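You operate a simulated robot arm through the tools that you are given. There is no shell and no other tool. Be economical: measure what you need, move in short steps, check, and stop when the job is done.

You are at the controls of a simulated robot arm. One attempt, no reset.

JOB
Swap in the blue card and set heat and speed from it.
Fine: the blue card goes on the yellow pad, the orange card on the desk top.

The check looks at the end state, three seconds after you hand in, the way a careful person would. Anything else that was tipped, shoved, dropped, spilled or broken makes it a failure.

ROBOT AND FRAMES
A 7-joint arm with a fingered hand, fixed in place. Base frame: the origin is at the foot of the arm, x ahead of it, y to its left, z up; the work surface is at about z = 800. Units: mm, rad, N and s.
With the tool pointing down near the work surface it reaches from about 320 to 720 mm from the base axis. Its first joint turns from -2.897 to 2.897 rad. Payload 4 kg.
Tool frame: the origin (TCP) lies between the finger pads and is the grasp point; the fingertips stand 26 mm ahead of it; z points along the fingers, y is the line along which they close. The gripper opens to 148 mm. The gripper's body begins 73 mm behind the TCP. The gripper is a hand of 3 fingers: y runs from the thumb to the fingers, the wrist lies at [0, 0, -239] in the tool frame.
Orientation is that of the tool frame in the base frame, as [roll, pitch, yaw] about the fixed x, y, z axes, in that order (R = Rz(yaw) Ry(pitch) Rx(roll)). With the fingers straight down and closing along the base's y, the tool's x points along the base's -x, its y along +y and its z along -z.

CONTROLS
- The arm moves only by the tool move_arm. Its argument "motion" is a list of rows, each a list of 2 entries, a list of its own where there are three numbers: the shift along the base's x, y, z in mm, then the turn, a rotation vector about the base's x, y, z in rad. In form: [[[x, y, z], [ax, ay, az]], ...]. A call has 1 to 8 rows; each row shifts and turns the commanded pose from where the row before left it. Each row takes 0.2 s and may step no farther than 50 mm and 0.15 rad from the row before; otherwise, the whole call is refused. A pose out of reach is approached as far as the arm can. The call stops where the force on the tool passes 40 N (or 10 N more than at its start, if that is more) or the arm is blocked; 0.2 s more then pass. In this call time passes only in rows, and 0.2 s behind the last. It gives the time, the measured TCP pose, the force on the tool (base axes), the opening and the grip force at its end, in the units of the frame above (readings bear some noise), with the torque about the TCP (base axes, N m) and any sound that the robot's microphone picked up.
- Cameras (640 x 400 px; columns grow to the right, rows downward): "scene" is fixed at [218.9, -500.9, 1386.3]; the picture's right is [0.96, -0.27, 0.00], its down [-0.10, -0.36, -0.93] and it looks along [0.25, 0.89, -0.37] (base axes); focal length 319 px, centre (320, 200). "wrist" rides on the gripper at [68, -39, -90] in the tool frame; the picture's right is [0.50, 0.87, 0.00], its down [-0.65, 0.38, -0.65] and it looks along [-0.57, 0.33, 0.76] (tool axes); focal length 222 px, centre (320, 200). There is no depth. A picture from a camera that has moved, and an enlarged one, comes with that camera's place and axes in the base frame and with its lens.
- get_image(camera): a new picture of that camera. The clock stands still meanwhile.
- lift_body(by): slides the trunk up (or, below 0, down) by that many mm; the arm rides with it, the base frame stays. It gives what a move gives, with no picture.
- finger_targets(finger1, finger2, thumb_bend): sets how far each is bent, from 0 (flat) to 100 (curled in); at 30 the hand is open as for a grip, at 70 the pads meet at the TCP. One left out holds its place. A second passes; each finger stops where it meets its share of the squeeze, and holds until it gets a number again. It is the only way to open and close the hand. It gives what a move gives, with no picture; readings hold the bend of each and the force on the fingers (four entries, about 0 where the hand has none), thumb and palm.
- close_up(camera, box): a new picture of the part [left, top, right, bottom] of that camera's present view, enlarged. The clock stands still meanwhile.
- job_done(): hands the job in; it is judged then, once.

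Go step by step. Nothing tells you positions but the pictures and the camera data: compare them with the known pose of the tool, close in by small moves and look again before you grip or let go. The budget is 120 turns and 84 pictures, counting those below and the enlarged ones. Unless the task says otherwise, let go and move clear before handing in, and close with one line.

The tools are called after ">>>" by a JSON object that holds its "method" and its "body". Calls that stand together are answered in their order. move_arm: Moves the arm, as the interface text tells. Its arguments: {"type":"object","properties":{"motion":{"type":"array"}},"required":["motion"]} The other tools are called the same way: lift_body (by) slides the trunk up or down; finger_targets (finger1, finger2, thumb_bend) moves the fingers one by one; get_image (camera) takes a picture; close_up (camera, box) takes an enlarged picture of a part of a camera's view; job_done () hands the job in.

At the start:

```text
time: 0.0
ee_pos: [334.4, 162.8, 1233.6]
orientation: [-3.142, -0.001, -3.141]
ft_force: [0.8, -0.3, -0.3]
torque: [-0.02, -0.01, -0.03]
opening: 147.8
grip_force: 0.1
shape: jaw
bend: [30.0, 30.0, 30.0]
finger forces: [0.1, 0.0, 0.0, 0.0, 0.0, 0.0]
trunk travel left (down, up): [-525.0, 65.0]
```

scene: 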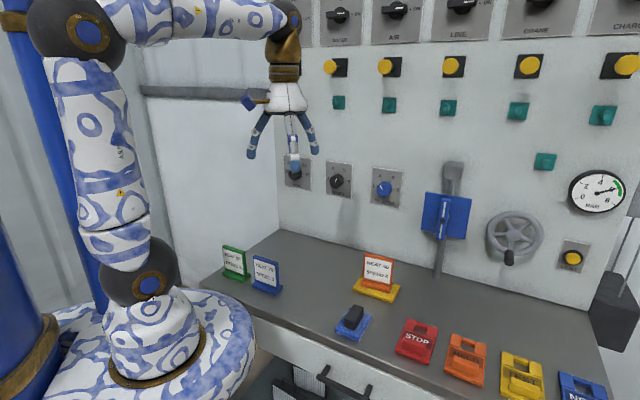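
wrist: 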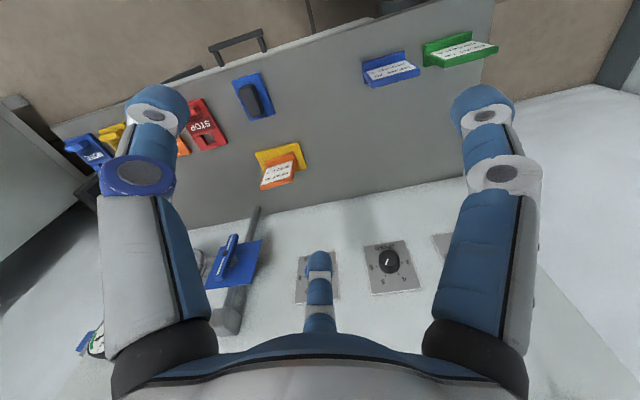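

I see green, blue and orange cards on the desk, with the orange one on the yellow pad, and knobs on the back panel. I'll enlarge the cards and knobs to read them.

>>> {"method": "close_up", "body": {"camera": "scene", "box": [210, 230, 410, 355]}}

>>> {"method": "close_up", "body": {"camera": "scene", "box": [270, 140, 430, 240]}}

>>> {"method": "close_up", "body": {"camera": "scene", "box": [300, 0, 640, 212]}}

```text
3.20 times, centred on (310, 292) of scene
camera zoom: at [218.9, -500.9, 1386.3], right [0.96, -0.27, 0.0], down [-0.1, -0.36, -0.93], along [0.25, 0.89, -0.37], focal length 1021 px, centre (352, -96)
```

zoom: 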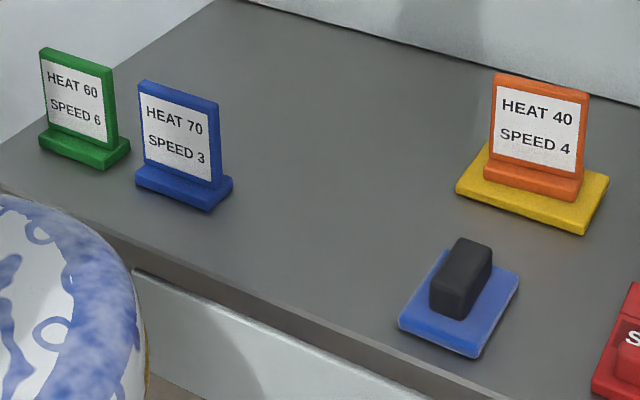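

```text
4.00 times, centred on (350, 190) of scene
camera zoom: at [218.9, -500.9, 1386.3], right [0.96, -0.27, 0.0], down [-0.1, -0.36, -0.93], along [0.25, 0.89, -0.37], focal length 1277 px, centre (200, 240)
```

zoom: 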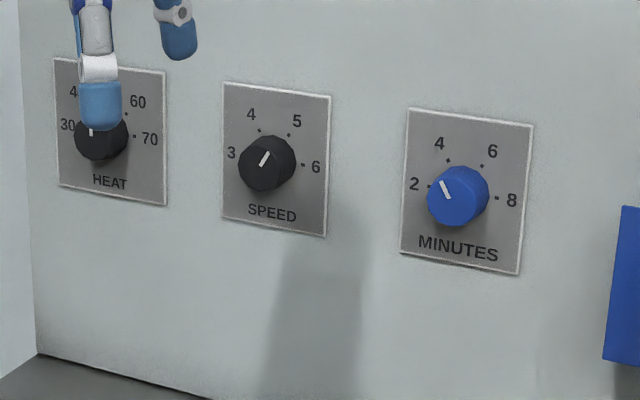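

```text
1.88 times, centred on (470, 106) of scene
camera zoom: at [218.9, -500.9, 1386.3], right [0.96, -0.27, 0.0], down [-0.1, -0.36, -0.93], along [0.25, 0.89, -0.37], focal length 601 px, centre (38, 377)
```

zoom: 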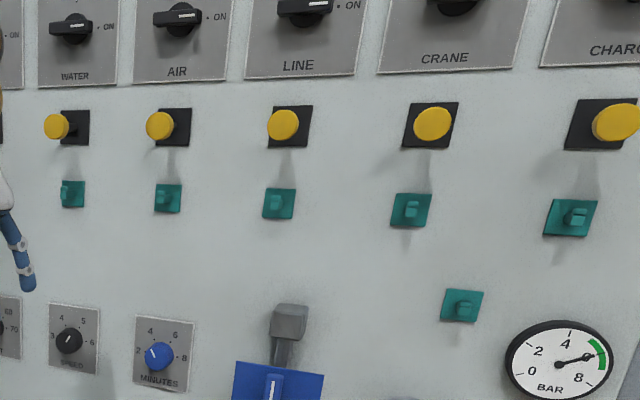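

The blue card reads HEAT 70, SPEED 3. I estimate the wall runs at about 45° to the base, with the orange card near (579,181) and the blue card near (275,266). I'll turn the hand to line up with the cards, move towards the orange card, and look.

>>> {"method": "move_arm", "body": {"motion": [[[35, 0, -20], [0, 0, -0.14]], [[40, 0, -30], [0, 0, -0.14]], [[40, 0, -30], [0, 0, -0.14]], [[40, 0, -30], [0, 0, -0.14]], [[40, 0, -30], [0, 0, -0.12]], [[30, 10, -30], [0, 0, 0]]]}}

>>> {"method": "get_image", "body": {"camera": "wrist"}}

>>> {"method": "get_image", "body": {"camera": "scene"}}

```text
time: 1.4
ee_pos: [561.1, 172.3, 1062.8]
orientation: [-3.14, -0.002, 2.461]
ft_force: [0.6, -0.4, -0.1]
torque: [0.01, -0.01, 0.02]
opening: 147.7
grip_force: 0.1
shape: jaw
bend: [30.0, 30.0, 30.0]
finger forces: [0.2, 0.0, 0.1, 0.0, 0.0, 0.0]
trunk travel left (down, up): [-525.0, 65.0]
```

```text
78 pictures are left
camera wrist: at [483.8, 184.2, 1153.4], right [0.16, 0.99, 0.0], down [0.75, -0.12, 0.65], along [0.65, -0.1, -0.76], focal length 222 px, centre (320, 200)
```

wrist: 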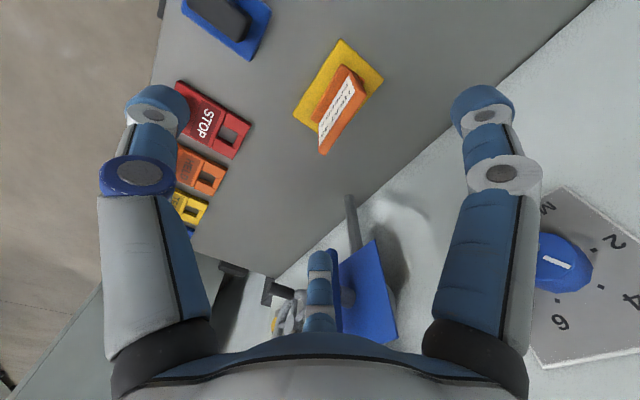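

```text
77 pictures are left
```

scene: 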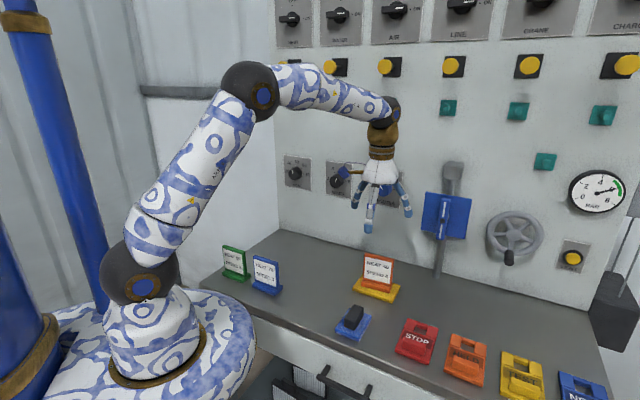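

The wrist view puts the yellow pad's centre at about (585,192), with its long side along −46°. I'll zoom in on the orange card and on the hand's shape.

>>> {"method": "close_up", "body": {"camera": "wrist", "box": [260, 20, 420, 170]}}

>>> {"method": "close_up", "body": {"camera": "scene", "box": [330, 140, 430, 310]}}

>>> {"method": "close_up", "body": {"camera": "scene", "box": [270, 145, 350, 200]}}

```text
2.67 times, centred on (340, 95) of wrist
camera zoom: at [483.8, 184.2, 1153.4], right [0.16, 0.99, 0.0], down [0.75, -0.12, 0.65], along [0.65, -0.1, -0.76], focal length 592 px, centre (267, 480)
```

zoom: 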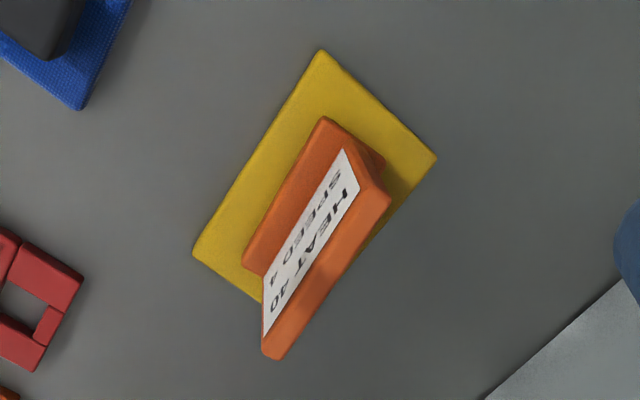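

```text
2.35 times, centred on (380, 225) of scene
camera zoom: at [218.9, -500.9, 1386.3], right [0.96, -0.27, 0.0], down [-0.1, -0.36, -0.93], along [0.25, 0.89, -0.37], focal length 751 px, centre (179, 141)
```

zoom: 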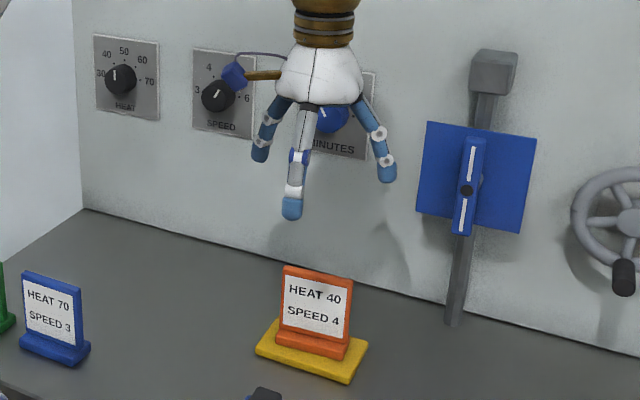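

```text
7.27 times, centred on (310, 172) of scene
camera zoom: at [218.9, -500.9, 1386.3], right [0.96, -0.27, 0.0], down [-0.1, -0.36, -0.93], along [0.25, 0.89, -0.37], focal length 2321 px, centre (393, 400)
```

zoom: 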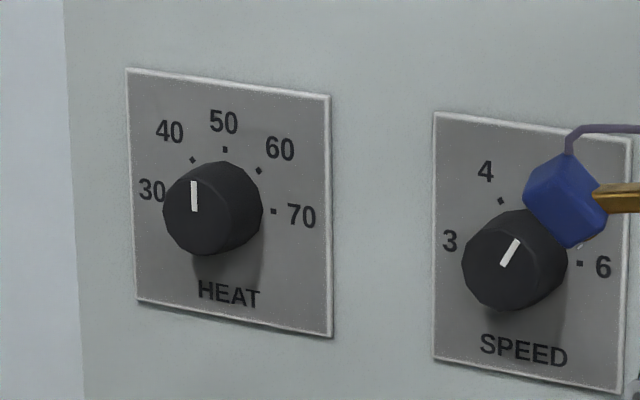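

The hand is a tripod with its thumb on the near side. The heat pointer is at about 50 and the speed pointer at about 5. I'll square the yaw, move above the orange card, and test a partial close to see how the fingers come together.

>>> {"method": "move_arm", "body": {"motion": [[[15, 11, -30], [0, 0, -0.12]], [[14, 11, -30], [0, 0, 0]], [[0, 0, -25], [0, 0, 0]]]}}

>>> {"method": "finger_targets", "body": {"finger1": 55, "finger2": 55, "thumb_bend": 55}}

>>> {"method": "get_image", "body": {"camera": "wrist"}}

>>> {"method": "close_up", "body": {"camera": "scene", "box": [320, 180, 440, 310]}}

```text
time: 2.2
ee_pos: [589.3, 195.1, 979.3]
orientation: [3.141, 0.0, 2.342]
ft_force: [0.5, -1.8, -0.6]
torque: [0.0, 0.0, 0.01]
opening: 147.9
grip_force: 0.1
shape: jaw
bend: [30.0, 30.0, 30.0]
finger forces: [0.0, 0.1, 0.0, 0.0, 0.0, 0.1]
trunk travel left (down, up): [-525.0, 65.0]
```

```text
time: 3.2
ee_pos: [587.8, 194.0, 977.8]
orientation: [-3.141, -0.001, 2.342]
ft_force: [1.0, 0.7, -0.6]
torque: [0.03, 0.02, -0.02]
opening: 46.4
grip_force: 0.0
shape: fingers
bend: [55.0, 55.0, 55.0]
finger forces: [0.0, 0.0, 0.0, 0.1, 0.0, 0.0]
trunk travel left (down, up): [-525.0, 65.0]
```

```text
73 pictures are left
camera wrist: at [512.7, 215.6, 1068.4], right [0.27, 0.96, 0.0], down [0.73, -0.21, 0.65], along [0.63, -0.18, -0.76], focal length 222 px, centre (320, 200)
```

wrist: 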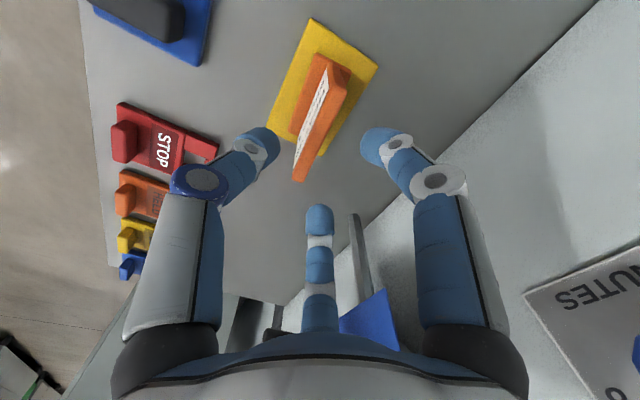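

```text
3.08 times, centred on (380, 245) of scene
camera zoom: at [218.9, -500.9, 1386.3], right [0.96, -0.27, 0.0], down [-0.1, -0.36, -0.93], along [0.25, 0.89, -0.37], focal length 982 px, centre (135, 62)
```

zoom: 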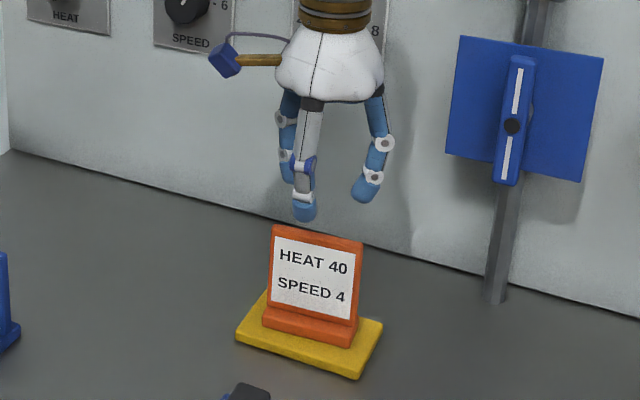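

The tripod closes symmetrically on the TCP. I'll open it again and zoom in to pin down the card's top edge.

>>> {"method": "finger_targets", "body": {"finger1": 30, "finger2": 30, "thumb_bend": 30}}

>>> {"method": "close_up", "body": {"camera": "wrist", "box": [240, 10, 400, 190]}}

```text
time: 4.2
ee_pos: [588.8, 194.3, 978.6]
orientation: [-3.14, 0.0, 2.342]
ft_force: [-0.2, -0.6, -0.5]
torque: [0.01, 0.0, -0.02]
opening: 126.7
grip_force: 0.1
shape: fingers
bend: [30.0, 30.0, 30.0]
finger forces: [0.1, 0.0, 0.1, 0.0, 0.1, 0.0]
trunk travel left (down, up): [-525.0, 65.0]
```

```text
2.22 times, centred on (320, 100) of wrist
camera zoom: at [512.7, 215.6, 1068.4], right [0.27, 0.96, 0.0], down [0.73, -0.21, 0.65], along [0.63, -0.18, -0.76], focal length 494 px, centre (320, 422)
```

zoom: 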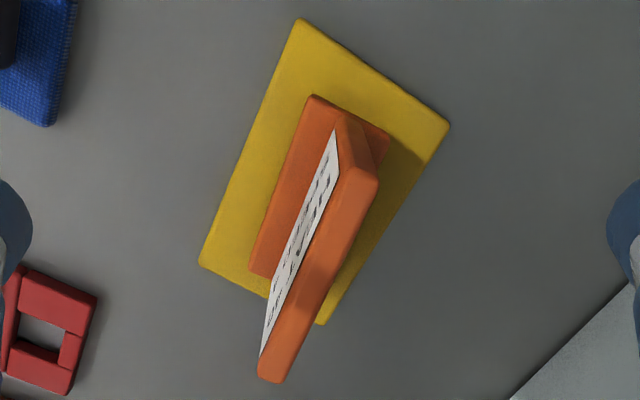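

The orange card's top edge centres on (590,190) at −39.5°, so I'll turn the hand to match and lower it over the plate.

>>> {"method": "move_arm", "body": {"motion": [[[1, -4, -30], [0, 0, 0.11]], [[0, 0, -30], [0, 0, 0]], [[0, 0, -30], [0, 0, 0]], [[0, 0, -25], [0, 0, 0]]]}}

>>> {"method": "get_image", "body": {"camera": "wrist"}}

>>> {"method": "close_up", "body": {"camera": "scene", "box": [320, 200, 440, 320]}}

```text
time: 5.2
ee_pos: [591.4, 192.4, 863.6]
orientation: [3.141, 0.0, 2.451]
ft_force: [1.2, -0.5, 0.3]
torque: [-0.02, -0.01, 0.0]
opening: 126.6
grip_force: 0.1
shape: fingers
bend: [30.0, 30.0, 30.0]
finger forces: [0.0, 0.0, 0.0, 0.0, 0.0, 0.1]
trunk travel left (down, up): [-525.0, 65.0]
```

```text
70 pictures are left
camera wrist: at [513.4, 205.5, 953.1], right [0.16, 0.99, 0.0], down [0.75, -0.12, 0.65], along [0.64, -0.11, -0.76], focal length 222 px, centre (320, 200)
```

wrist: 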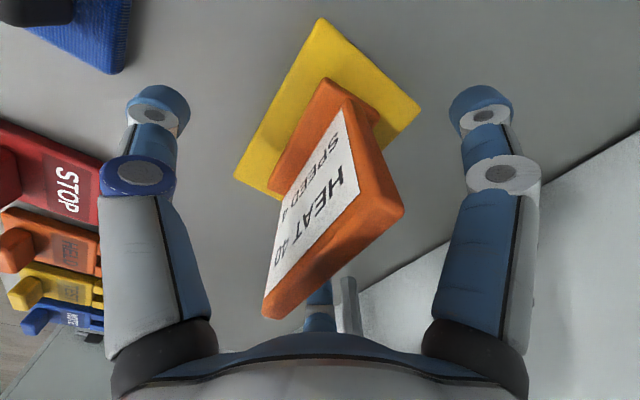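

```text
3.33 times, centred on (380, 260) of scene
camera zoom: at [218.9, -500.9, 1386.3], right [0.96, -0.27, 0.0], down [-0.1, -0.36, -0.93], along [0.25, 0.89, -0.37], focal length 1064 px, centre (120, 0)
```

zoom: 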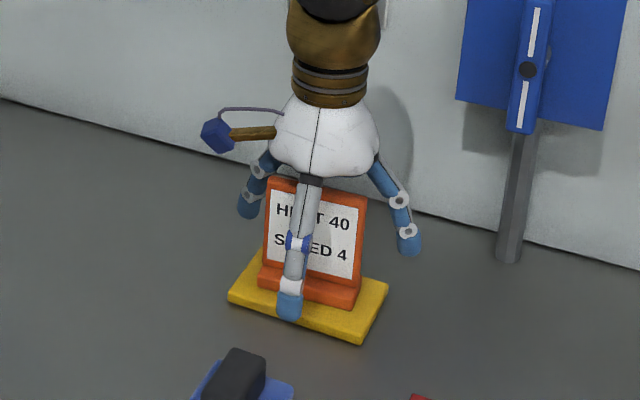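

The hand straddles the card cleanly, with the thumb in front and two fingers behind. I'll close it.

>>> {"method": "finger_targets", "body": {"finger1": 58, "finger2": 58, "thumb_bend": 58}}

>>> {"method": "get_image", "body": {"camera": "wrist"}}

```text
time: 6.2
ee_pos: [590.4, 193.0, 863.0]
orientation: [-3.141, -0.001, 2.452]
ft_force: [-0.1, -0.5, -0.3]
torque: [-0.01, 0.01, 0.03]
opening: 39.7
grip_force: 0.1
shape: fingers
bend: [57.0, 57.0, 57.0]
finger forces: [0.0, 0.1, 0.0, 0.0, 0.1, 0.0]
trunk travel left (down, up): [-525.0, 65.0]
```

```text
68 pictures are left
camera wrist: at [513.4, 205.4, 953.5], right [0.16, 0.99, 0.0], down [0.75, -0.12, 0.65], along [0.64, -0.11, -0.76], focal length 222 px, centre (320, 200)
```

wrist: 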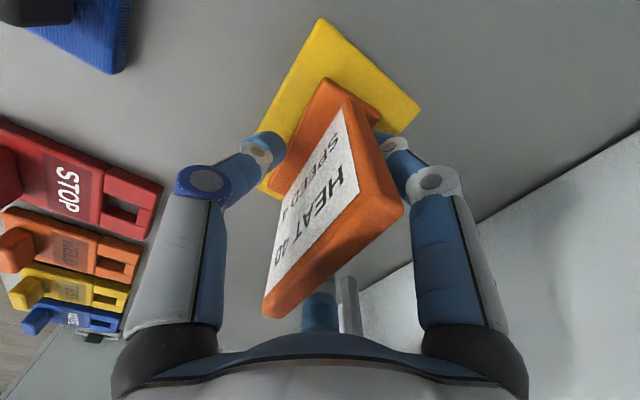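

The fingers are converging evenly on both faces of the plate, so I'll finish the grip.

>>> {"method": "finger_targets", "body": {"finger1": 70, "finger2": 70, "thumb_bend": 70}}

>>> {"method": "get_image", "body": {"camera": "wrist"}}

```text
time: 7.2
ee_pos: [591.5, 192.2, 864.0]
orientation: [-3.141, 0.0, 2.452]
ft_force: [0.6, -0.3, -1.3]
torque: [-0.01, 0.02, -0.03]
opening: 11.3
grip_force: 5.9
shape: fingers
bend: [66.0, 66.0, 67.0]
finger forces: [2.7, 2.7, 0.0, 0.0, 5.3, 0.1]
trunk travel left (down, up): [-525.0, 65.0]
```

```text
67 pictures are left
camera wrist: at [513.4, 205.5, 953.4], right [0.16, 0.99, 0.0], down [0.75, -0.12, 0.65], along [0.64, -0.11, -0.76], focal length 222 px, centre (320, 200)
```

wrist: 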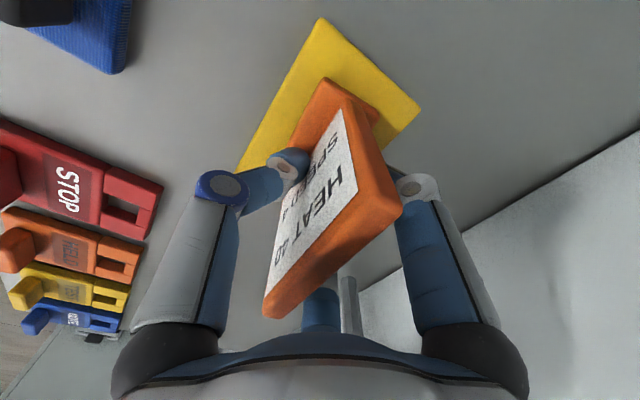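

The grip holds with balanced forces and reads an 11 mm plate. I'll lift a little to check.

>>> {"method": "move_arm", "body": {"motion": [[[0, 0, 10], [0, 0, 0]], [[0, 0, 20], [0, 0, 0]]]}}

>>> {"method": "get_image", "body": {"camera": "wrist"}}

```text
time: 7.8
ee_pos: [589.8, 192.3, 894.0]
orientation: [3.141, -0.001, 2.451]
ft_force: [0.5, -1.4, -0.8]
torque: [0.02, 0.02, 0.04]
opening: 11.3
grip_force: 5.5
shape: fingers
bend: [66.0, 66.0, 67.0]
finger forces: [2.6, 2.7, 0.1, 0.0, 5.4, 0.0]
trunk travel left (down, up): [-525.0, 65.0]
```

```text
66 pictures are left
camera wrist: at [512.7, 205.8, 983.8], right [0.16, 0.99, 0.0], down [0.75, -0.12, 0.65], along [0.64, -0.11, -0.76], focal length 222 px, centre (320, 200)
```

wrist: 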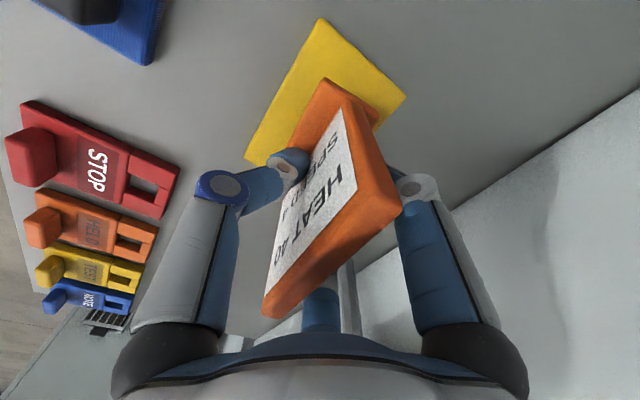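

The card lifted cleanly. I'll carry it left along the desk to clear space near (470,292) and lower it.

>>> {"method": "move_arm", "body": {"motion": [[[-30, 25, 5], [0, 0, 0]], [[-30, 25, 0], [0, 0, 0]], [[-30, 25, 0], [0, 0, 0]], [[-30, 25, 0], [0, 0, 0]], [[0, 0, -20], [0, 0, 0]], [[0, 0, -12], [0, 0, 0]]]}}

>>> {"method": "get_image", "body": {"camera": "wrist"}}

>>> {"method": "close_up", "body": {"camera": "scene", "box": [210, 200, 430, 340]}}

```text
time: 9.2
ee_pos: [468.9, 292.7, 866.1]
orientation: [-3.14, 0.0, 2.452]
ft_force: [0.0, -0.9, -1.3]
torque: [0.02, 0.01, 0.01]
opening: 11.5
grip_force: 5.8
shape: fingers
bend: [66.0, 66.0, 67.0]
finger forces: [2.6, 2.6, 0.0, 0.1, 5.3, 0.0]
trunk travel left (down, up): [-525.0, 65.0]
```

```text
65 pictures are left
camera wrist: at [391.7, 305.9, 956.0], right [0.17, 0.99, 0.0], down [0.75, -0.12, 0.65], along [0.64, -0.11, -0.76], focal length 222 px, centre (320, 200)
```

wrist: 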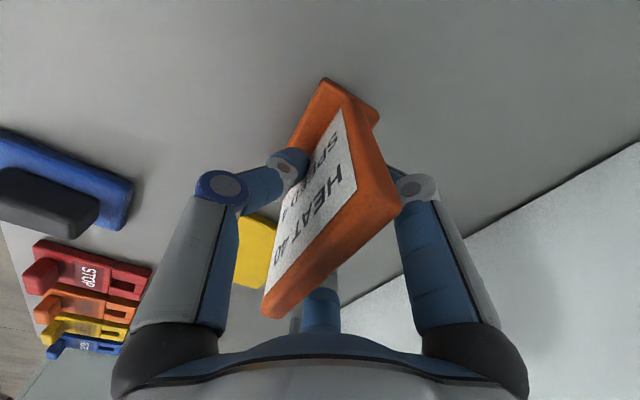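

```text
2.86 times, centred on (320, 270) of scene
camera zoom: at [218.9, -500.9, 1386.3], right [0.96, -0.27, 0.0], down [-0.1, -0.36, -0.93], along [0.25, 0.89, -0.37], focal length 912 px, centre (320, 0)
```

zoom: 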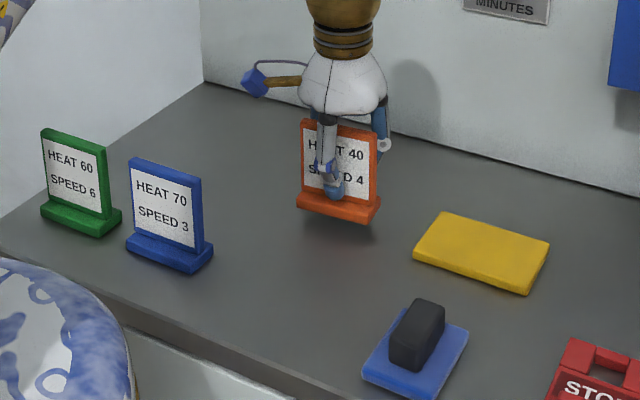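

The card hangs just above a clear spot. I'll lower it in small steps and watch the force.

>>> {"method": "move_arm", "body": {"motion": [[[0, 0, -5], [0, 0, 0]], [[0, 0, -3], [0, 0, 0]]]}}

>>> {"method": "move_arm", "body": {"motion": [[[0, 0, -2.5], [0, 0, 0]]]}}

>>> {"method": "close_up", "body": {"camera": "scene", "box": [290, 230, 370, 290]}}

```text
time: 9.8
ee_pos: [469.6, 292.9, 858.7]
orientation: [3.141, 0.0, 2.453]
ft_force: [-0.3, -0.2, -2.4]
torque: [-0.01, 0.0, 0.01]
opening: 11.5
grip_force: 5.7
shape: fingers
bend: [66.0, 66.0, 67.0]
finger forces: [2.6, 2.6, 0.1, 0.0, 5.2, 0.1]
trunk travel left (down, up): [-525.0, 65.0]
```

```text
time: 10.2
ee_pos: [470.3, 292.1, 856.1]
orientation: [3.141, -0.001, 2.451]
ft_force: [0.8, -0.3, -1.2]
torque: [-0.03, 0.03, 0.0]
opening: 11.3
grip_force: 5.0
shape: fingers
bend: [66.0, 66.0, 67.0]
finger forces: [2.7, 2.7, 0.0, 0.0, 5.3, 0.0]
trunk travel left (down, up): [-525.0, 65.0]
```

```text
6.67 times, centred on (330, 260) of scene
camera zoom: at [218.9, -500.9, 1386.3], right [0.96, -0.27, 0.0], down [-0.1, -0.36, -0.93], along [0.25, 0.89, -0.37], focal length 2128 px, centre (253, -200)
```

zoom: 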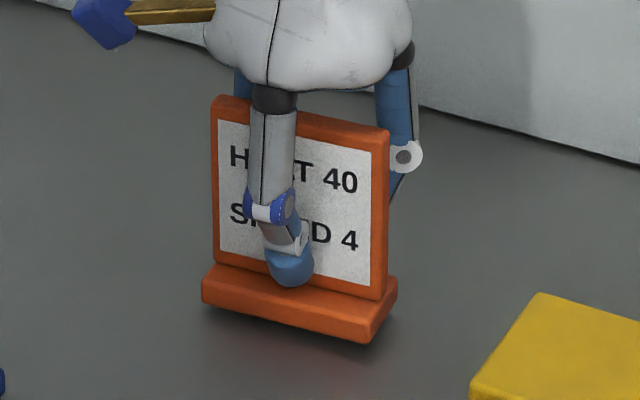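

A small shadow gap remains under the base, so I'll keep lowering it.

>>> {"method": "move_arm", "body": {"motion": [[[0, 0, -2], [0, 0, 0]]]}}

>>> {"method": "move_arm", "body": {"motion": [[[0, 0, -2], [0, 0, 0]]]}}

>>> {"method": "move_arm", "body": {"motion": [[[0, 0, -1], [0, 0, 0]]]}}

>>> {"method": "close_up", "body": {"camera": "scene", "box": [290, 230, 370, 290]}}

```text
time: 10.6
ee_pos: [469.5, 292.4, 853.3]
orientation: [-3.141, -0.001, 2.452]
ft_force: [0.3, -0.7, -0.9]
torque: [0.01, 0.0, 0.0]
opening: 11.3
grip_force: 5.6
shape: fingers
bend: [66.0, 66.0, 67.0]
finger forces: [2.7, 2.8, 0.1, 0.0, 5.3, 0.0]
trunk travel left (down, up): [-525.0, 65.0]
```

```text
time: 11.0
ee_pos: [469.8, 292.7, 852.0]
orientation: [-3.141, -0.001, 2.453]
ft_force: [0.3, -0.5, -1.2]
torque: [0.01, 0.03, -0.01]
opening: 11.4
grip_force: 5.1
shape: fingers
bend: [66.0, 66.0, 67.0]
finger forces: [2.7, 2.7, 0.0, 0.1, 5.4, 0.1]
trunk travel left (down, up): [-525.0, 65.0]
```

```text
time: 11.4
ee_pos: [469.5, 291.7, 851.3]
orientation: [-3.141, 0.002, 2.452]
ft_force: [-1.2, 0.4, 2.4]
torque: [0.0, 0.02, -0.02]
opening: 11.2
grip_force: 6.3
shape: fingers
bend: [66.0, 67.0, 67.0]
finger forces: [3.0, 2.8, 0.0, 0.0, 5.8, 0.0]
trunk travel left (down, up): [-525.0, 65.0]
```

```text
6.67 times, centred on (330, 260) of scene
camera zoom: at [218.9, -500.9, 1386.3], right [0.96, -0.27, 0.0], down [-0.1, -0.36, -0.93], along [0.25, 0.89, -0.37], focal length 2128 px, centre (253, -200)
```

zoom: 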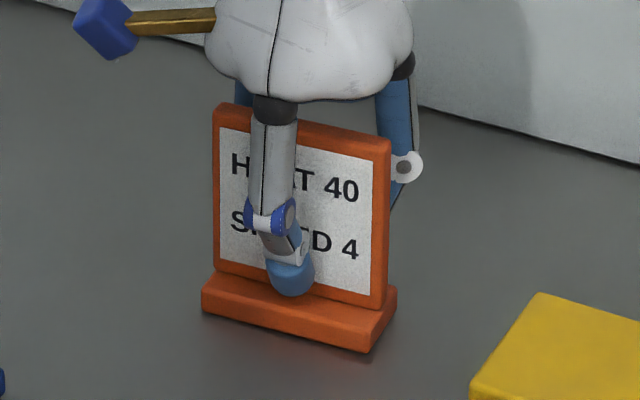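

The card now rests on the desk, with contact at TCP z≈851. I'll release it and rise.

>>> {"method": "finger_targets", "body": {"finger1": 50, "finger2": 50, "thumb_bend": 50}}

>>> {"method": "finger_targets", "body": {"finger1": 30, "finger2": 30, "thumb_bend": 30}}

>>> {"method": "move_arm", "body": {"motion": [[[0, 0, 30], [0, 0, 0]], [[0, 0, 40], [0, 0, 0]], [[0, 0, 40], [0, 0, 0]], [[-10, 0, 40], [0, 0, 0]], [[-40, 0, 10], [0, 0, 0]], [[-40, 0, 0], [0, 0, 0]]]}}

>>> {"method": "get_image", "body": {"camera": "wrist"}}

>>> {"method": "get_image", "body": {"camera": "scene"}}

```text
time: 12.4
ee_pos: [469.0, 291.2, 850.5]
orientation: [3.14, -0.001, 2.453]
ft_force: [0.5, 0.7, 0.2]
torque: [-0.01, 0.02, -0.02]
opening: 61.5
grip_force: 0.1
shape: fingers
bend: [50.0, 50.0, 50.0]
finger forces: [0.0, 0.0, 0.0, 0.0, 0.1, 0.0]
trunk travel left (down, up): [-525.0, 65.0]
```

```text
time: 13.4
ee_pos: [470.6, 291.4, 851.2]
orientation: [3.141, -0.002, 2.453]
ft_force: [0.6, 0.7, -0.3]
torque: [0.01, 0.03, -0.01]
opening: 126.5
grip_force: 0.1
shape: fingers
bend: [30.0, 30.0, 30.0]
finger forces: [0.1, 0.0, 0.0, 0.0, 0.1, 0.0]
trunk travel left (down, up): [-525.0, 65.0]
```

```text
time: 14.8
ee_pos: [381.4, 290.8, 1011.5]
orientation: [-3.142, -0.002, 2.453]
ft_force: [0.6, -0.4, -0.1]
torque: [0.02, -0.03, -0.03]
opening: 126.6
grip_force: 0.1
shape: fingers
bend: [30.0, 30.0, 30.0]
finger forces: [0.1, 0.0, 0.0, 0.0, 0.0, 0.0]
trunk travel left (down, up): [-525.0, 65.0]
```

```text
61 pictures are left
camera wrist: at [304.0, 303.1, 1101.6], right [0.17, 0.99, 0.0], down [0.75, -0.13, 0.65], along [0.65, -0.11, -0.76], focal length 222 px, centre (320, 200)
```

wrist: 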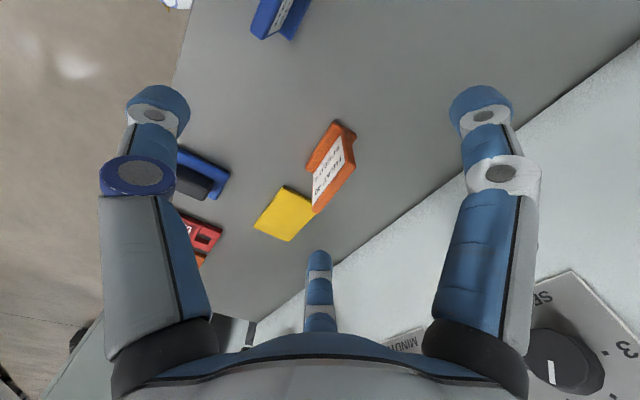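

```text
60 pictures are left
```

scene: 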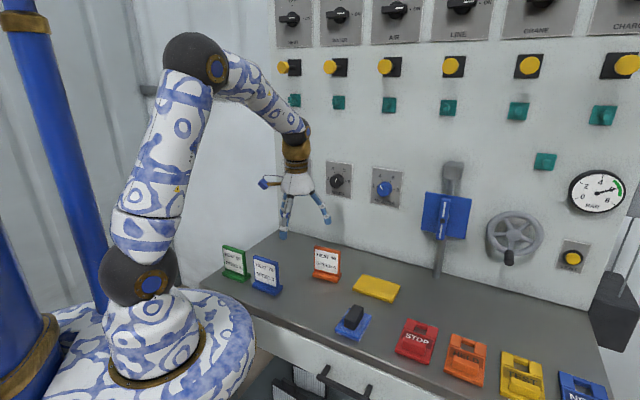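

The orange card stands on the desk and the pad is empty. I'll move above the blue card.

>>> {"method": "move_arm", "body": {"motion": [[[-40, -8, 0], [0, 0, 0]], [[-40, -8, -15], [0, 0, 0]], [[-13, -3, -15], [0, 0, 0]]]}}

>>> {"method": "close_up", "body": {"camera": "wrist", "box": [220, 0, 420, 190]}}

>>> {"method": "get_image", "body": {"camera": "scene"}}

```text
time: 15.6
ee_pos: [288.2, 273.7, 981.7]
orientation: [-3.141, 0.001, 2.453]
ft_force: [0.0, 0.0, 0.4]
torque: [0.01, -0.01, 0.0]
opening: 126.6
grip_force: 0.1
shape: fingers
bend: [30.0, 30.0, 30.0]
finger forces: [0.0, 0.1, 0.1, 0.0, 0.0, 0.0]
trunk travel left (down, up): [-525.0, 65.0]
```

```text
2.11 times, centred on (320, 95) of wrist
camera zoom: at [210.9, 286.2, 1071.6], right [0.16, 0.99, 0.0], down [0.75, -0.12, 0.65], along [0.65, -0.11, -0.76], focal length 468 px, centre (320, 421)
```

zoom: 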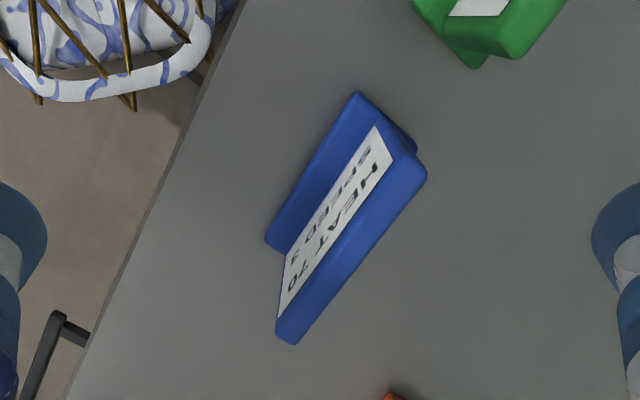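

```text
58 pictures are left
```

scene: 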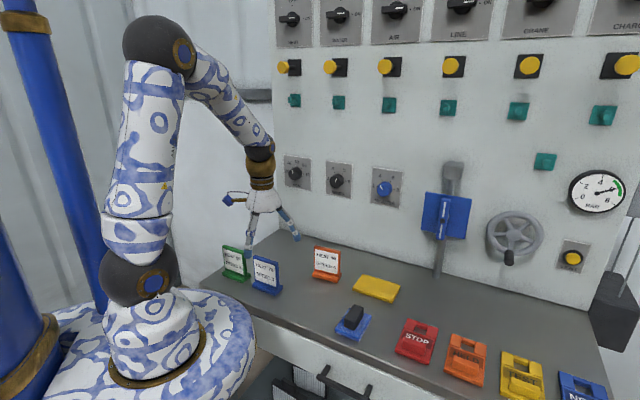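

The blue card centres on (287,283) and lies at about −44.5°. I'll align and lower over it.

>>> {"method": "move_arm", "body": {"motion": [[[-1, 9, -30], [0, 0, -0.09]], [[0, 0, -30], [0, 0, 0]], [[0, 0, -30], [0, 0, 0]], [[0, 0, -25], [0, 0, 0]], [[0, 0, -15], [0, 0, 0]]]}}

>>> {"method": "finger_targets", "body": {"finger1": 55, "finger2": 55, "thumb_bend": 55}}

>>> {"method": "get_image", "body": {"camera": "wrist"}}

>>> {"method": "close_up", "body": {"camera": "scene", "box": [200, 210, 320, 310]}}

```text
time: 16.8
ee_pos: [286.7, 281.9, 852.9]
orientation: [3.141, 0.0, 2.362]
ft_force: [-0.1, 0.4, 0.5]
torque: [0.01, 0.0, -0.01]
opening: 126.6
grip_force: 0.1
shape: fingers
bend: [30.0, 30.0, 30.0]
finger forces: [0.0, 0.0, 0.1, 0.0, 0.0, 0.0]
trunk travel left (down, up): [-525.0, 65.0]
```

```text
time: 17.8
ee_pos: [285.9, 282.4, 853.3]
orientation: [-3.141, 0.0, 2.362]
ft_force: [-0.2, 0.3, 0.4]
torque: [-0.01, 0.01, 0.02]
opening: 46.7
grip_force: 0.1
shape: fingers
bend: [55.0, 55.0, 55.0]
finger forces: [0.0, 0.1, 0.1, 0.0, 0.0, 0.1]
trunk travel left (down, up): [-525.0, 65.0]
```

```text
57 pictures are left
camera wrist: at [210.0, 301.5, 942.3], right [0.25, 0.97, 0.0], down [0.73, -0.19, 0.65], along [0.63, -0.17, -0.76], focal length 222 px, centre (320, 200)
```

wrist: 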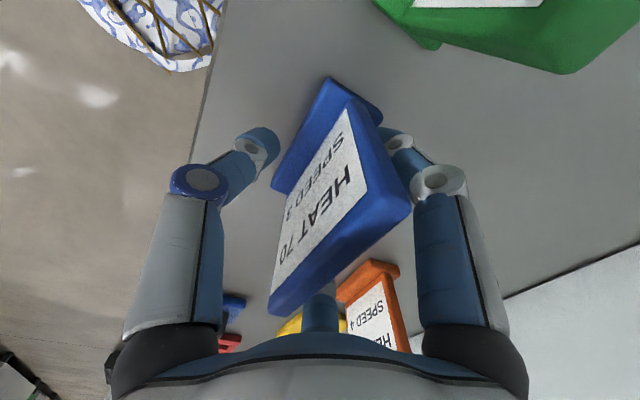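

```text
4.00 times, centred on (260, 260) of scene
camera zoom: at [218.9, -500.9, 1386.3], right [0.96, -0.27, 0.0], down [-0.1, -0.36, -0.93], along [0.25, 0.89, -0.37], focal length 1277 px, centre (560, -40)
```

zoom: 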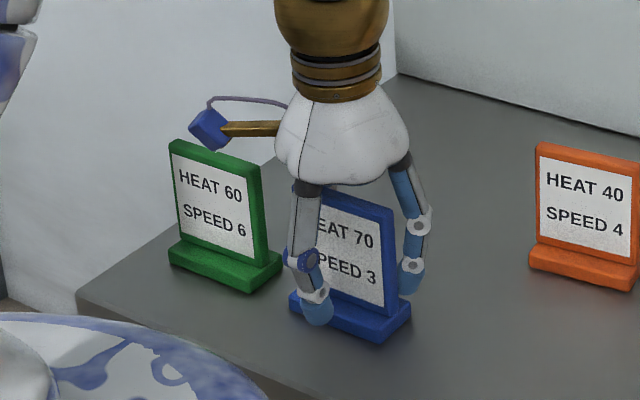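

Aligned well, so I'll close on the blue card.

>>> {"method": "finger_targets", "body": {"finger1": 70, "finger2": 70, "thumb_bend": 70}}

>>> {"method": "move_arm", "body": {"motion": [[[0, 0, 10], [0, 0, 0]], [[0, 0, 20], [0, 0, 0]]]}}

>>> {"method": "get_image", "body": {"camera": "wrist"}}

```text
time: 18.8
ee_pos: [285.4, 281.6, 853.1]
orientation: [-3.141, -0.001, 2.359]
ft_force: [-0.9, 0.3, -0.4]
torque: [-0.02, -0.02, 0.04]
opening: 11.6
grip_force: 5.2
shape: fingers
bend: [66.0, 66.0, 67.0]
finger forces: [2.7, 2.7, 0.0, 0.0, 5.5, 0.1]
trunk travel left (down, up): [-525.0, 65.0]
```

```text
time: 19.4
ee_pos: [286.7, 282.4, 881.5]
orientation: [-3.141, -0.002, 2.365]
ft_force: [0.0, 0.9, -1.2]
torque: [0.0, -0.01, 0.0]
opening: 11.4
grip_force: 5.8
shape: fingers
bend: [66.0, 66.0, 67.0]
finger forces: [2.7, 2.7, 0.1, 0.0, 5.3, 0.0]
trunk travel left (down, up): [-525.0, 65.0]
```

```text
55 pictures are left
camera wrist: at [210.9, 303.1, 971.5], right [0.25, 0.97, 0.0], down [0.73, -0.19, 0.65], along [0.63, -0.16, -0.76], focal length 222 px, centre (320, 200)
```

wrist: 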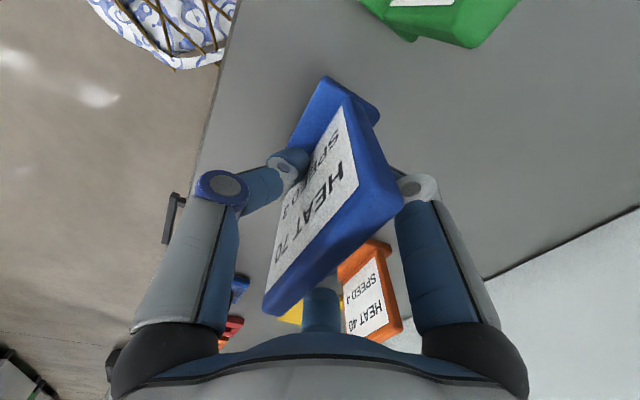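

The blue card is lifted. I'll raise it above the height of the other cards and carry it to the pad.

>>> {"method": "move_arm", "body": {"motion": [[[0, 0, 45], [0, 0, 0]], [[0, 0, 45], [0, 0, 0]], [[40, -15, 0], [0, 0, 0]], [[42, -15, 0], [0, 0, 0]], [[42, -15, 0], [0, 0, 0]], [[45, -15, 0], [0, 0, 0]], [[45, -15, 0], [0, 0, 0]], [[45, -14, 0], [0, 0, 0]]]}}

>>> {"method": "move_arm", "body": {"motion": [[[45, -1, 0], [0, 0, 0]], [[0, 0, -35], [0, 0, 0]], [[0, 0, -35], [0, 0, 0]], [[0, 0, -20], [0, 0, 0]]]}}

>>> {"method": "get_image", "body": {"camera": "wrist"}}

>>> {"method": "close_up", "body": {"camera": "scene", "box": [290, 220, 430, 320]}}

```text
time: 21.2
ee_pos: [547.1, 190.3, 970.0]
orientation: [3.14, 0.0, 2.363]
ft_force: [-0.4, 0.9, -0.8]
torque: [0.0, -0.03, 0.01]
opening: 11.1
grip_force: 5.6
shape: fingers
bend: [67.0, 67.0, 67.0]
finger forces: [2.6, 2.8, 0.1, 0.1, 5.3, 0.0]
trunk travel left (down, up): [-525.0, 65.0]
```

```text
time: 22.2
ee_pos: [591.3, 190.4, 879.9]
orientation: [-3.14, 0.001, 2.36]
ft_force: [-0.1, -1.4, -1.3]
torque: [0.02, 0.01, 0.01]
opening: 11.3
grip_force: 5.8
shape: fingers
bend: [67.0, 67.0, 67.0]
finger forces: [2.6, 2.7, 0.0, 0.1, 5.4, 0.0]
trunk travel left (down, up): [-525.0, 65.0]
```

```text
54 pictures are left
camera wrist: at [515.8, 211.1, 971.1], right [0.25, 0.97, 0.0], down [0.73, -0.19, 0.65], along [0.63, -0.17, -0.76], focal length 222 px, centre (320, 200)
```

wrist: 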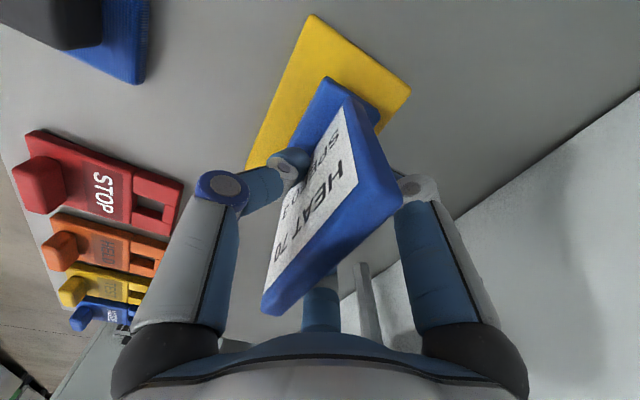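

```text
4.00 times, centred on (360, 270) of scene
camera zoom: at [218.9, -500.9, 1386.3], right [0.96, -0.27, 0.0], down [-0.1, -0.36, -0.93], along [0.25, 0.89, -0.37], focal length 1277 px, centre (160, -80)
```

zoom: 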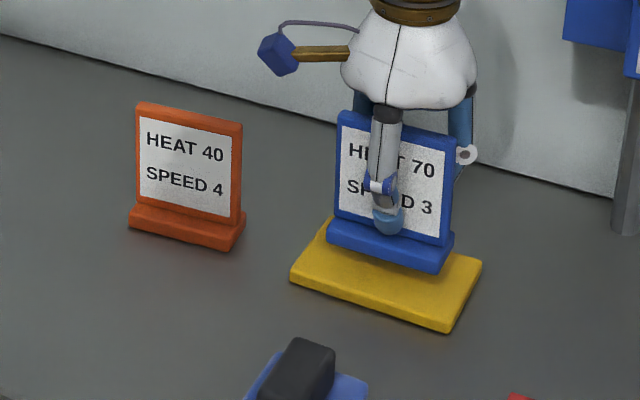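

The card hovers over the pad, centred and parallel. I'll lower it gently.

>>> {"method": "move_arm", "body": {"motion": [[[0, 1.5, -8], [0, 0, 0]], [[0, 0, -4], [0, 0, 0]]]}}

>>> {"method": "move_arm", "body": {"motion": [[[0, 0, -1.5], [0, 0, 0]]]}}

>>> {"method": "move_arm", "body": {"motion": [[[0, 0, -1], [0, 0, 0]]]}}

>>> {"method": "close_up", "body": {"camera": "scene", "box": [340, 240, 420, 310]}}

```text
time: 22.8
ee_pos: [590.9, 193.0, 869.2]
orientation: [-3.141, 0.001, 2.361]
ft_force: [0.5, -0.4, -1.0]
torque: [0.01, -0.03, 0.01]
opening: 11.1
grip_force: 5.1
shape: fingers
bend: [67.0, 67.0, 67.0]
finger forces: [2.6, 2.8, 0.0, 0.0, 5.3, 0.0]
trunk travel left (down, up): [-525.0, 65.0]
```

```text
time: 23.2
ee_pos: [591.4, 192.0, 867.2]
orientation: [-3.142, -0.001, 2.361]
ft_force: [-0.1, 0.1, -0.2]
torque: [-0.01, 0.0, -0.03]
opening: 10.8
grip_force: 5.3
shape: fingers
bend: [67.0, 67.0, 67.0]
finger forces: [2.7, 2.7, 0.1, 0.1, 5.3, 0.0]
trunk travel left (down, up): [-525.0, 65.0]
```

```text
time: 23.6
ee_pos: [590.9, 193.1, 866.5]
orientation: [3.14, 0.0, 2.362]
ft_force: [-0.8, -0.7, -1.2]
torque: [0.02, 0.0, -0.01]
opening: 11.1
grip_force: 5.4
shape: fingers
bend: [67.0, 67.0, 67.0]
finger forces: [2.5, 2.7, 0.1, 0.0, 5.2, 0.0]
trunk travel left (down, up): [-525.0, 65.0]
```

```text
5.71 times, centred on (380, 275) of scene
camera zoom: at [218.9, -500.9, 1386.3], right [0.96, -0.27, 0.0], down [-0.1, -0.36, -0.93], along [0.25, 0.89, -0.37], focal length 1824 px, centre (-23, -229)
```

zoom: 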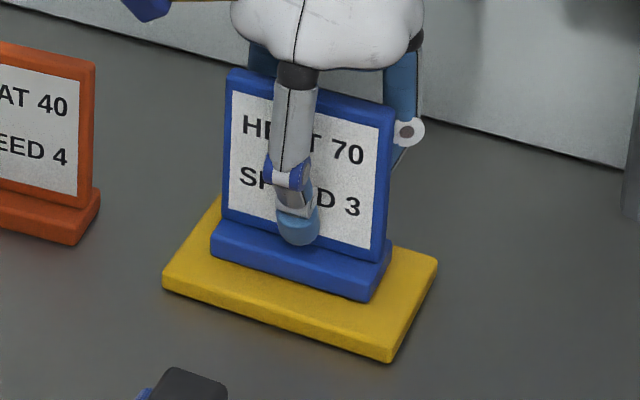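

The card is well inside the pad, with even margins, but not quite touching yet. I'll lower a bit more.

>>> {"method": "move_arm", "body": {"motion": [[[0, 0, -1], [0, 0, 0]]]}}

>>> {"method": "move_arm", "body": {"motion": [[[0, 0, -1], [0, 0, 0]]]}}

```text
time: 24.0
ee_pos: [590.6, 192.0, 865.5]
orientation: [-3.141, -0.001, 2.362]
ft_force: [-0.6, -0.8, -1.6]
torque: [-0.01, 0.03, -0.03]
opening: 11.0
grip_force: 4.9
shape: fingers
bend: [67.0, 67.0, 67.0]
finger forces: [2.6, 2.7, 0.1, 0.1, 5.4, 0.0]
trunk travel left (down, up): [-525.0, 65.0]
```

```text
time: 24.4
ee_pos: [591.1, 192.5, 864.1]
orientation: [-3.141, -0.002, 2.361]
ft_force: [0.8, 1.0, 1.3]
torque: [-0.02, 0.01, 0.0]
opening: 11.0
grip_force: 6.1
shape: fingers
bend: [67.0, 67.0, 67.0]
finger forces: [3.0, 2.9, 0.0, 0.1, 5.5, 0.1]
trunk travel left (down, up): [-525.0, 65.0]
```

Contact registered. I'll release and rise.

>>> {"method": "finger_targets", "body": {"finger1": 50, "finger2": 50, "thumb_bend": 50}}

>>> {"method": "finger_targets", "body": {"finger1": 30, "finger2": 30, "thumb_bend": 30}}

>>> {"method": "move_arm", "body": {"motion": [[[0, 0, 30], [0, 0, 0]], [[0, 0, 45], [0, 0, 0]], [[0, 0, 45], [0, 0, 0]], [[-20, -20, 40], [0, 0, 0]], [[-30, -30, 30], [0, 0, 0]], [[-30, -30, 30], [0, 0, 0]]]}}

>>> {"method": "get_image", "body": {"camera": "wrist"}}

>>> {"method": "get_image", "body": {"camera": "scene"}}

```text
time: 25.4
ee_pos: [590.9, 193.4, 863.6]
orientation: [3.142, 0.001, 2.36]
ft_force: [0.7, 0.7, -0.5]
torque: [0.02, -0.02, -0.01]
opening: 61.5
grip_force: 0.2
shape: fingers
bend: [50.0, 50.0, 50.0]
finger forces: [0.1, 0.0, 0.0, 0.1, 0.0, 0.1]
trunk travel left (down, up): [-525.0, 65.0]
```

```text
time: 26.4
ee_pos: [589.9, 193.6, 864.2]
orientation: [-3.141, -0.001, 2.36]
ft_force: [0.9, 0.7, 1.1]
torque: [0.02, 0.01, 0.02]
opening: 126.6
grip_force: 0.0
shape: fingers
bend: [30.0, 30.0, 30.0]
finger forces: [0.0, 0.0, 0.0, 0.0, 0.0, 0.1]
trunk travel left (down, up): [-525.0, 65.0]
```

```text
refused: row 5 steps farther than a row can; nothing moved
```

```text
51 pictures are left
camera wrist: at [514.7, 212.7, 953.8], right [0.25, 0.97, 0.0], down [0.73, -0.19, 0.65], along [0.63, -0.17, -0.76], focal length 222 px, centre (320, 200)
```

wrist: 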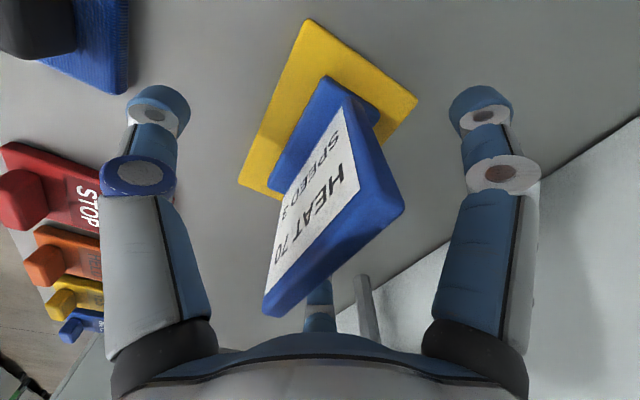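

```text
50 pictures are left
```

scene: 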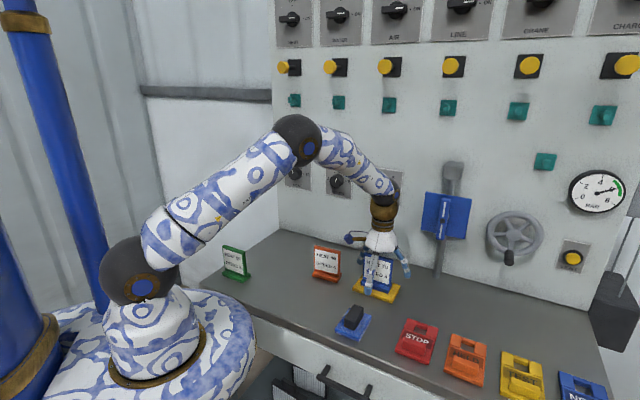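

The blue card is placed. I'll rise straight up, then turn the hand towards the wall in front of the speed knob.

>>> {"method": "move_arm", "body": {"motion": [[[0, 0, 40], [0, 0, 0]], [[0, 0, 48], [0, 0, 0]], [[0, 0, 48], [0, 0, 0]], [[0, 0, 48], [0, 0, 0]], [[-20, 40, 0], [0, 0, 0]], [[-20, 40, 0], [0, 0, 0]]]}}

>>> {"method": "move_arm", "body": {"motion": [[[-20, 40, 0], [0.101, -0.101, 0]], [[-20, 40, 0], [0.101, -0.101, 0]], [[-15, 30, 0], [0.101, -0.101, 0]], [[-10, 10, 0], [0.101, -0.101, 0]], [[0, 0, 0], [0.101, -0.101, 0]], [[0, 0, 0], [0.101, -0.101, 0]]]}}

>>> {"method": "get_image", "body": {"camera": "scene"}}

```text
time: 27.8
ee_pos: [551.3, 272.1, 1048.8]
orientation: [-3.141, 0.0, 2.36]
ft_force: [0.5, -0.5, -1.0]
torque: [-0.03, 0.0, 0.0]
opening: 126.5
grip_force: 0.0
shape: fingers
bend: [30.0, 30.0, 30.0]
finger forces: [0.1, 0.1, 0.0, 0.0, 0.0, 0.0]
trunk travel left (down, up): [-525.0, 65.0]
```

```text
time: 29.2
ee_pos: [485.5, 394.5, 1048.5]
orientation: [2.283, 0.004, 2.359]
ft_force: [-0.1, 0.3, 0.4]
torque: [0.0, 0.02, 0.03]
opening: 126.8
grip_force: 0.0
shape: fingers
bend: [30.0, 30.0, 30.0]
finger forces: [0.1, 0.0, 0.1, 0.0, 0.0, 0.0]
trunk travel left (down, up): [-525.0, 65.0]
```

```text
49 pictures are left
```

scene: 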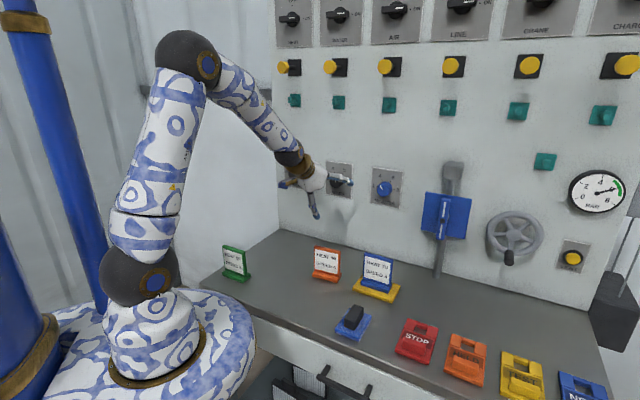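

The tilt is proceeding well. I'll finish it and look through the wrist camera.

>>> {"method": "move_arm", "body": {"motion": [[[0, 0, 0], [0.1007, -0.1007, 0]], [[0, 0, 0], [0.1007, -0.1007, 0]], [[0, 0, 0], [0.1007, -0.1007, 0]], [[0, 0, 0], [0.1007, -0.1007, 0]], [[0, 0, 0], [0.1007, -0.1007, 0]]]}}

>>> {"method": "get_image", "body": {"camera": "wrist"}}

>>> {"method": "get_image", "body": {"camera": "scene"}}

```text
time: 30.4
ee_pos: [484.8, 392.4, 1049.1]
orientation: [1.571, 0.006, 2.356]
ft_force: [-0.2, 0.3, 1.1]
torque: [-0.02, 0.05, 0.01]
opening: 127.0
grip_force: 0.1
shape: fingers
bend: [30.0, 30.0, 30.0]
finger forces: [0.1, 0.1, 0.1, 0.1, 0.0, 0.0]
trunk travel left (down, up): [-525.0, 65.0]
```

```text
48 pictures are left
camera wrist: at [373.3, 377.1, 1008.7], right [-0.36, 0.36, 0.86], down [0.0, -0.92, 0.38], along [0.93, 0.14, 0.33], focal length 222 px, centre (320, 200)
```

wrist: 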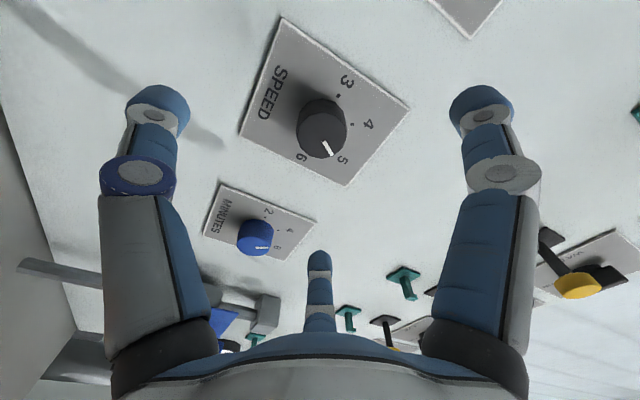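

```text
47 pictures are left
```

scene: 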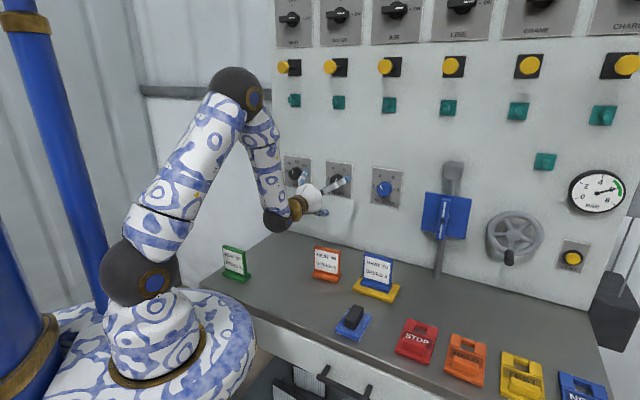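

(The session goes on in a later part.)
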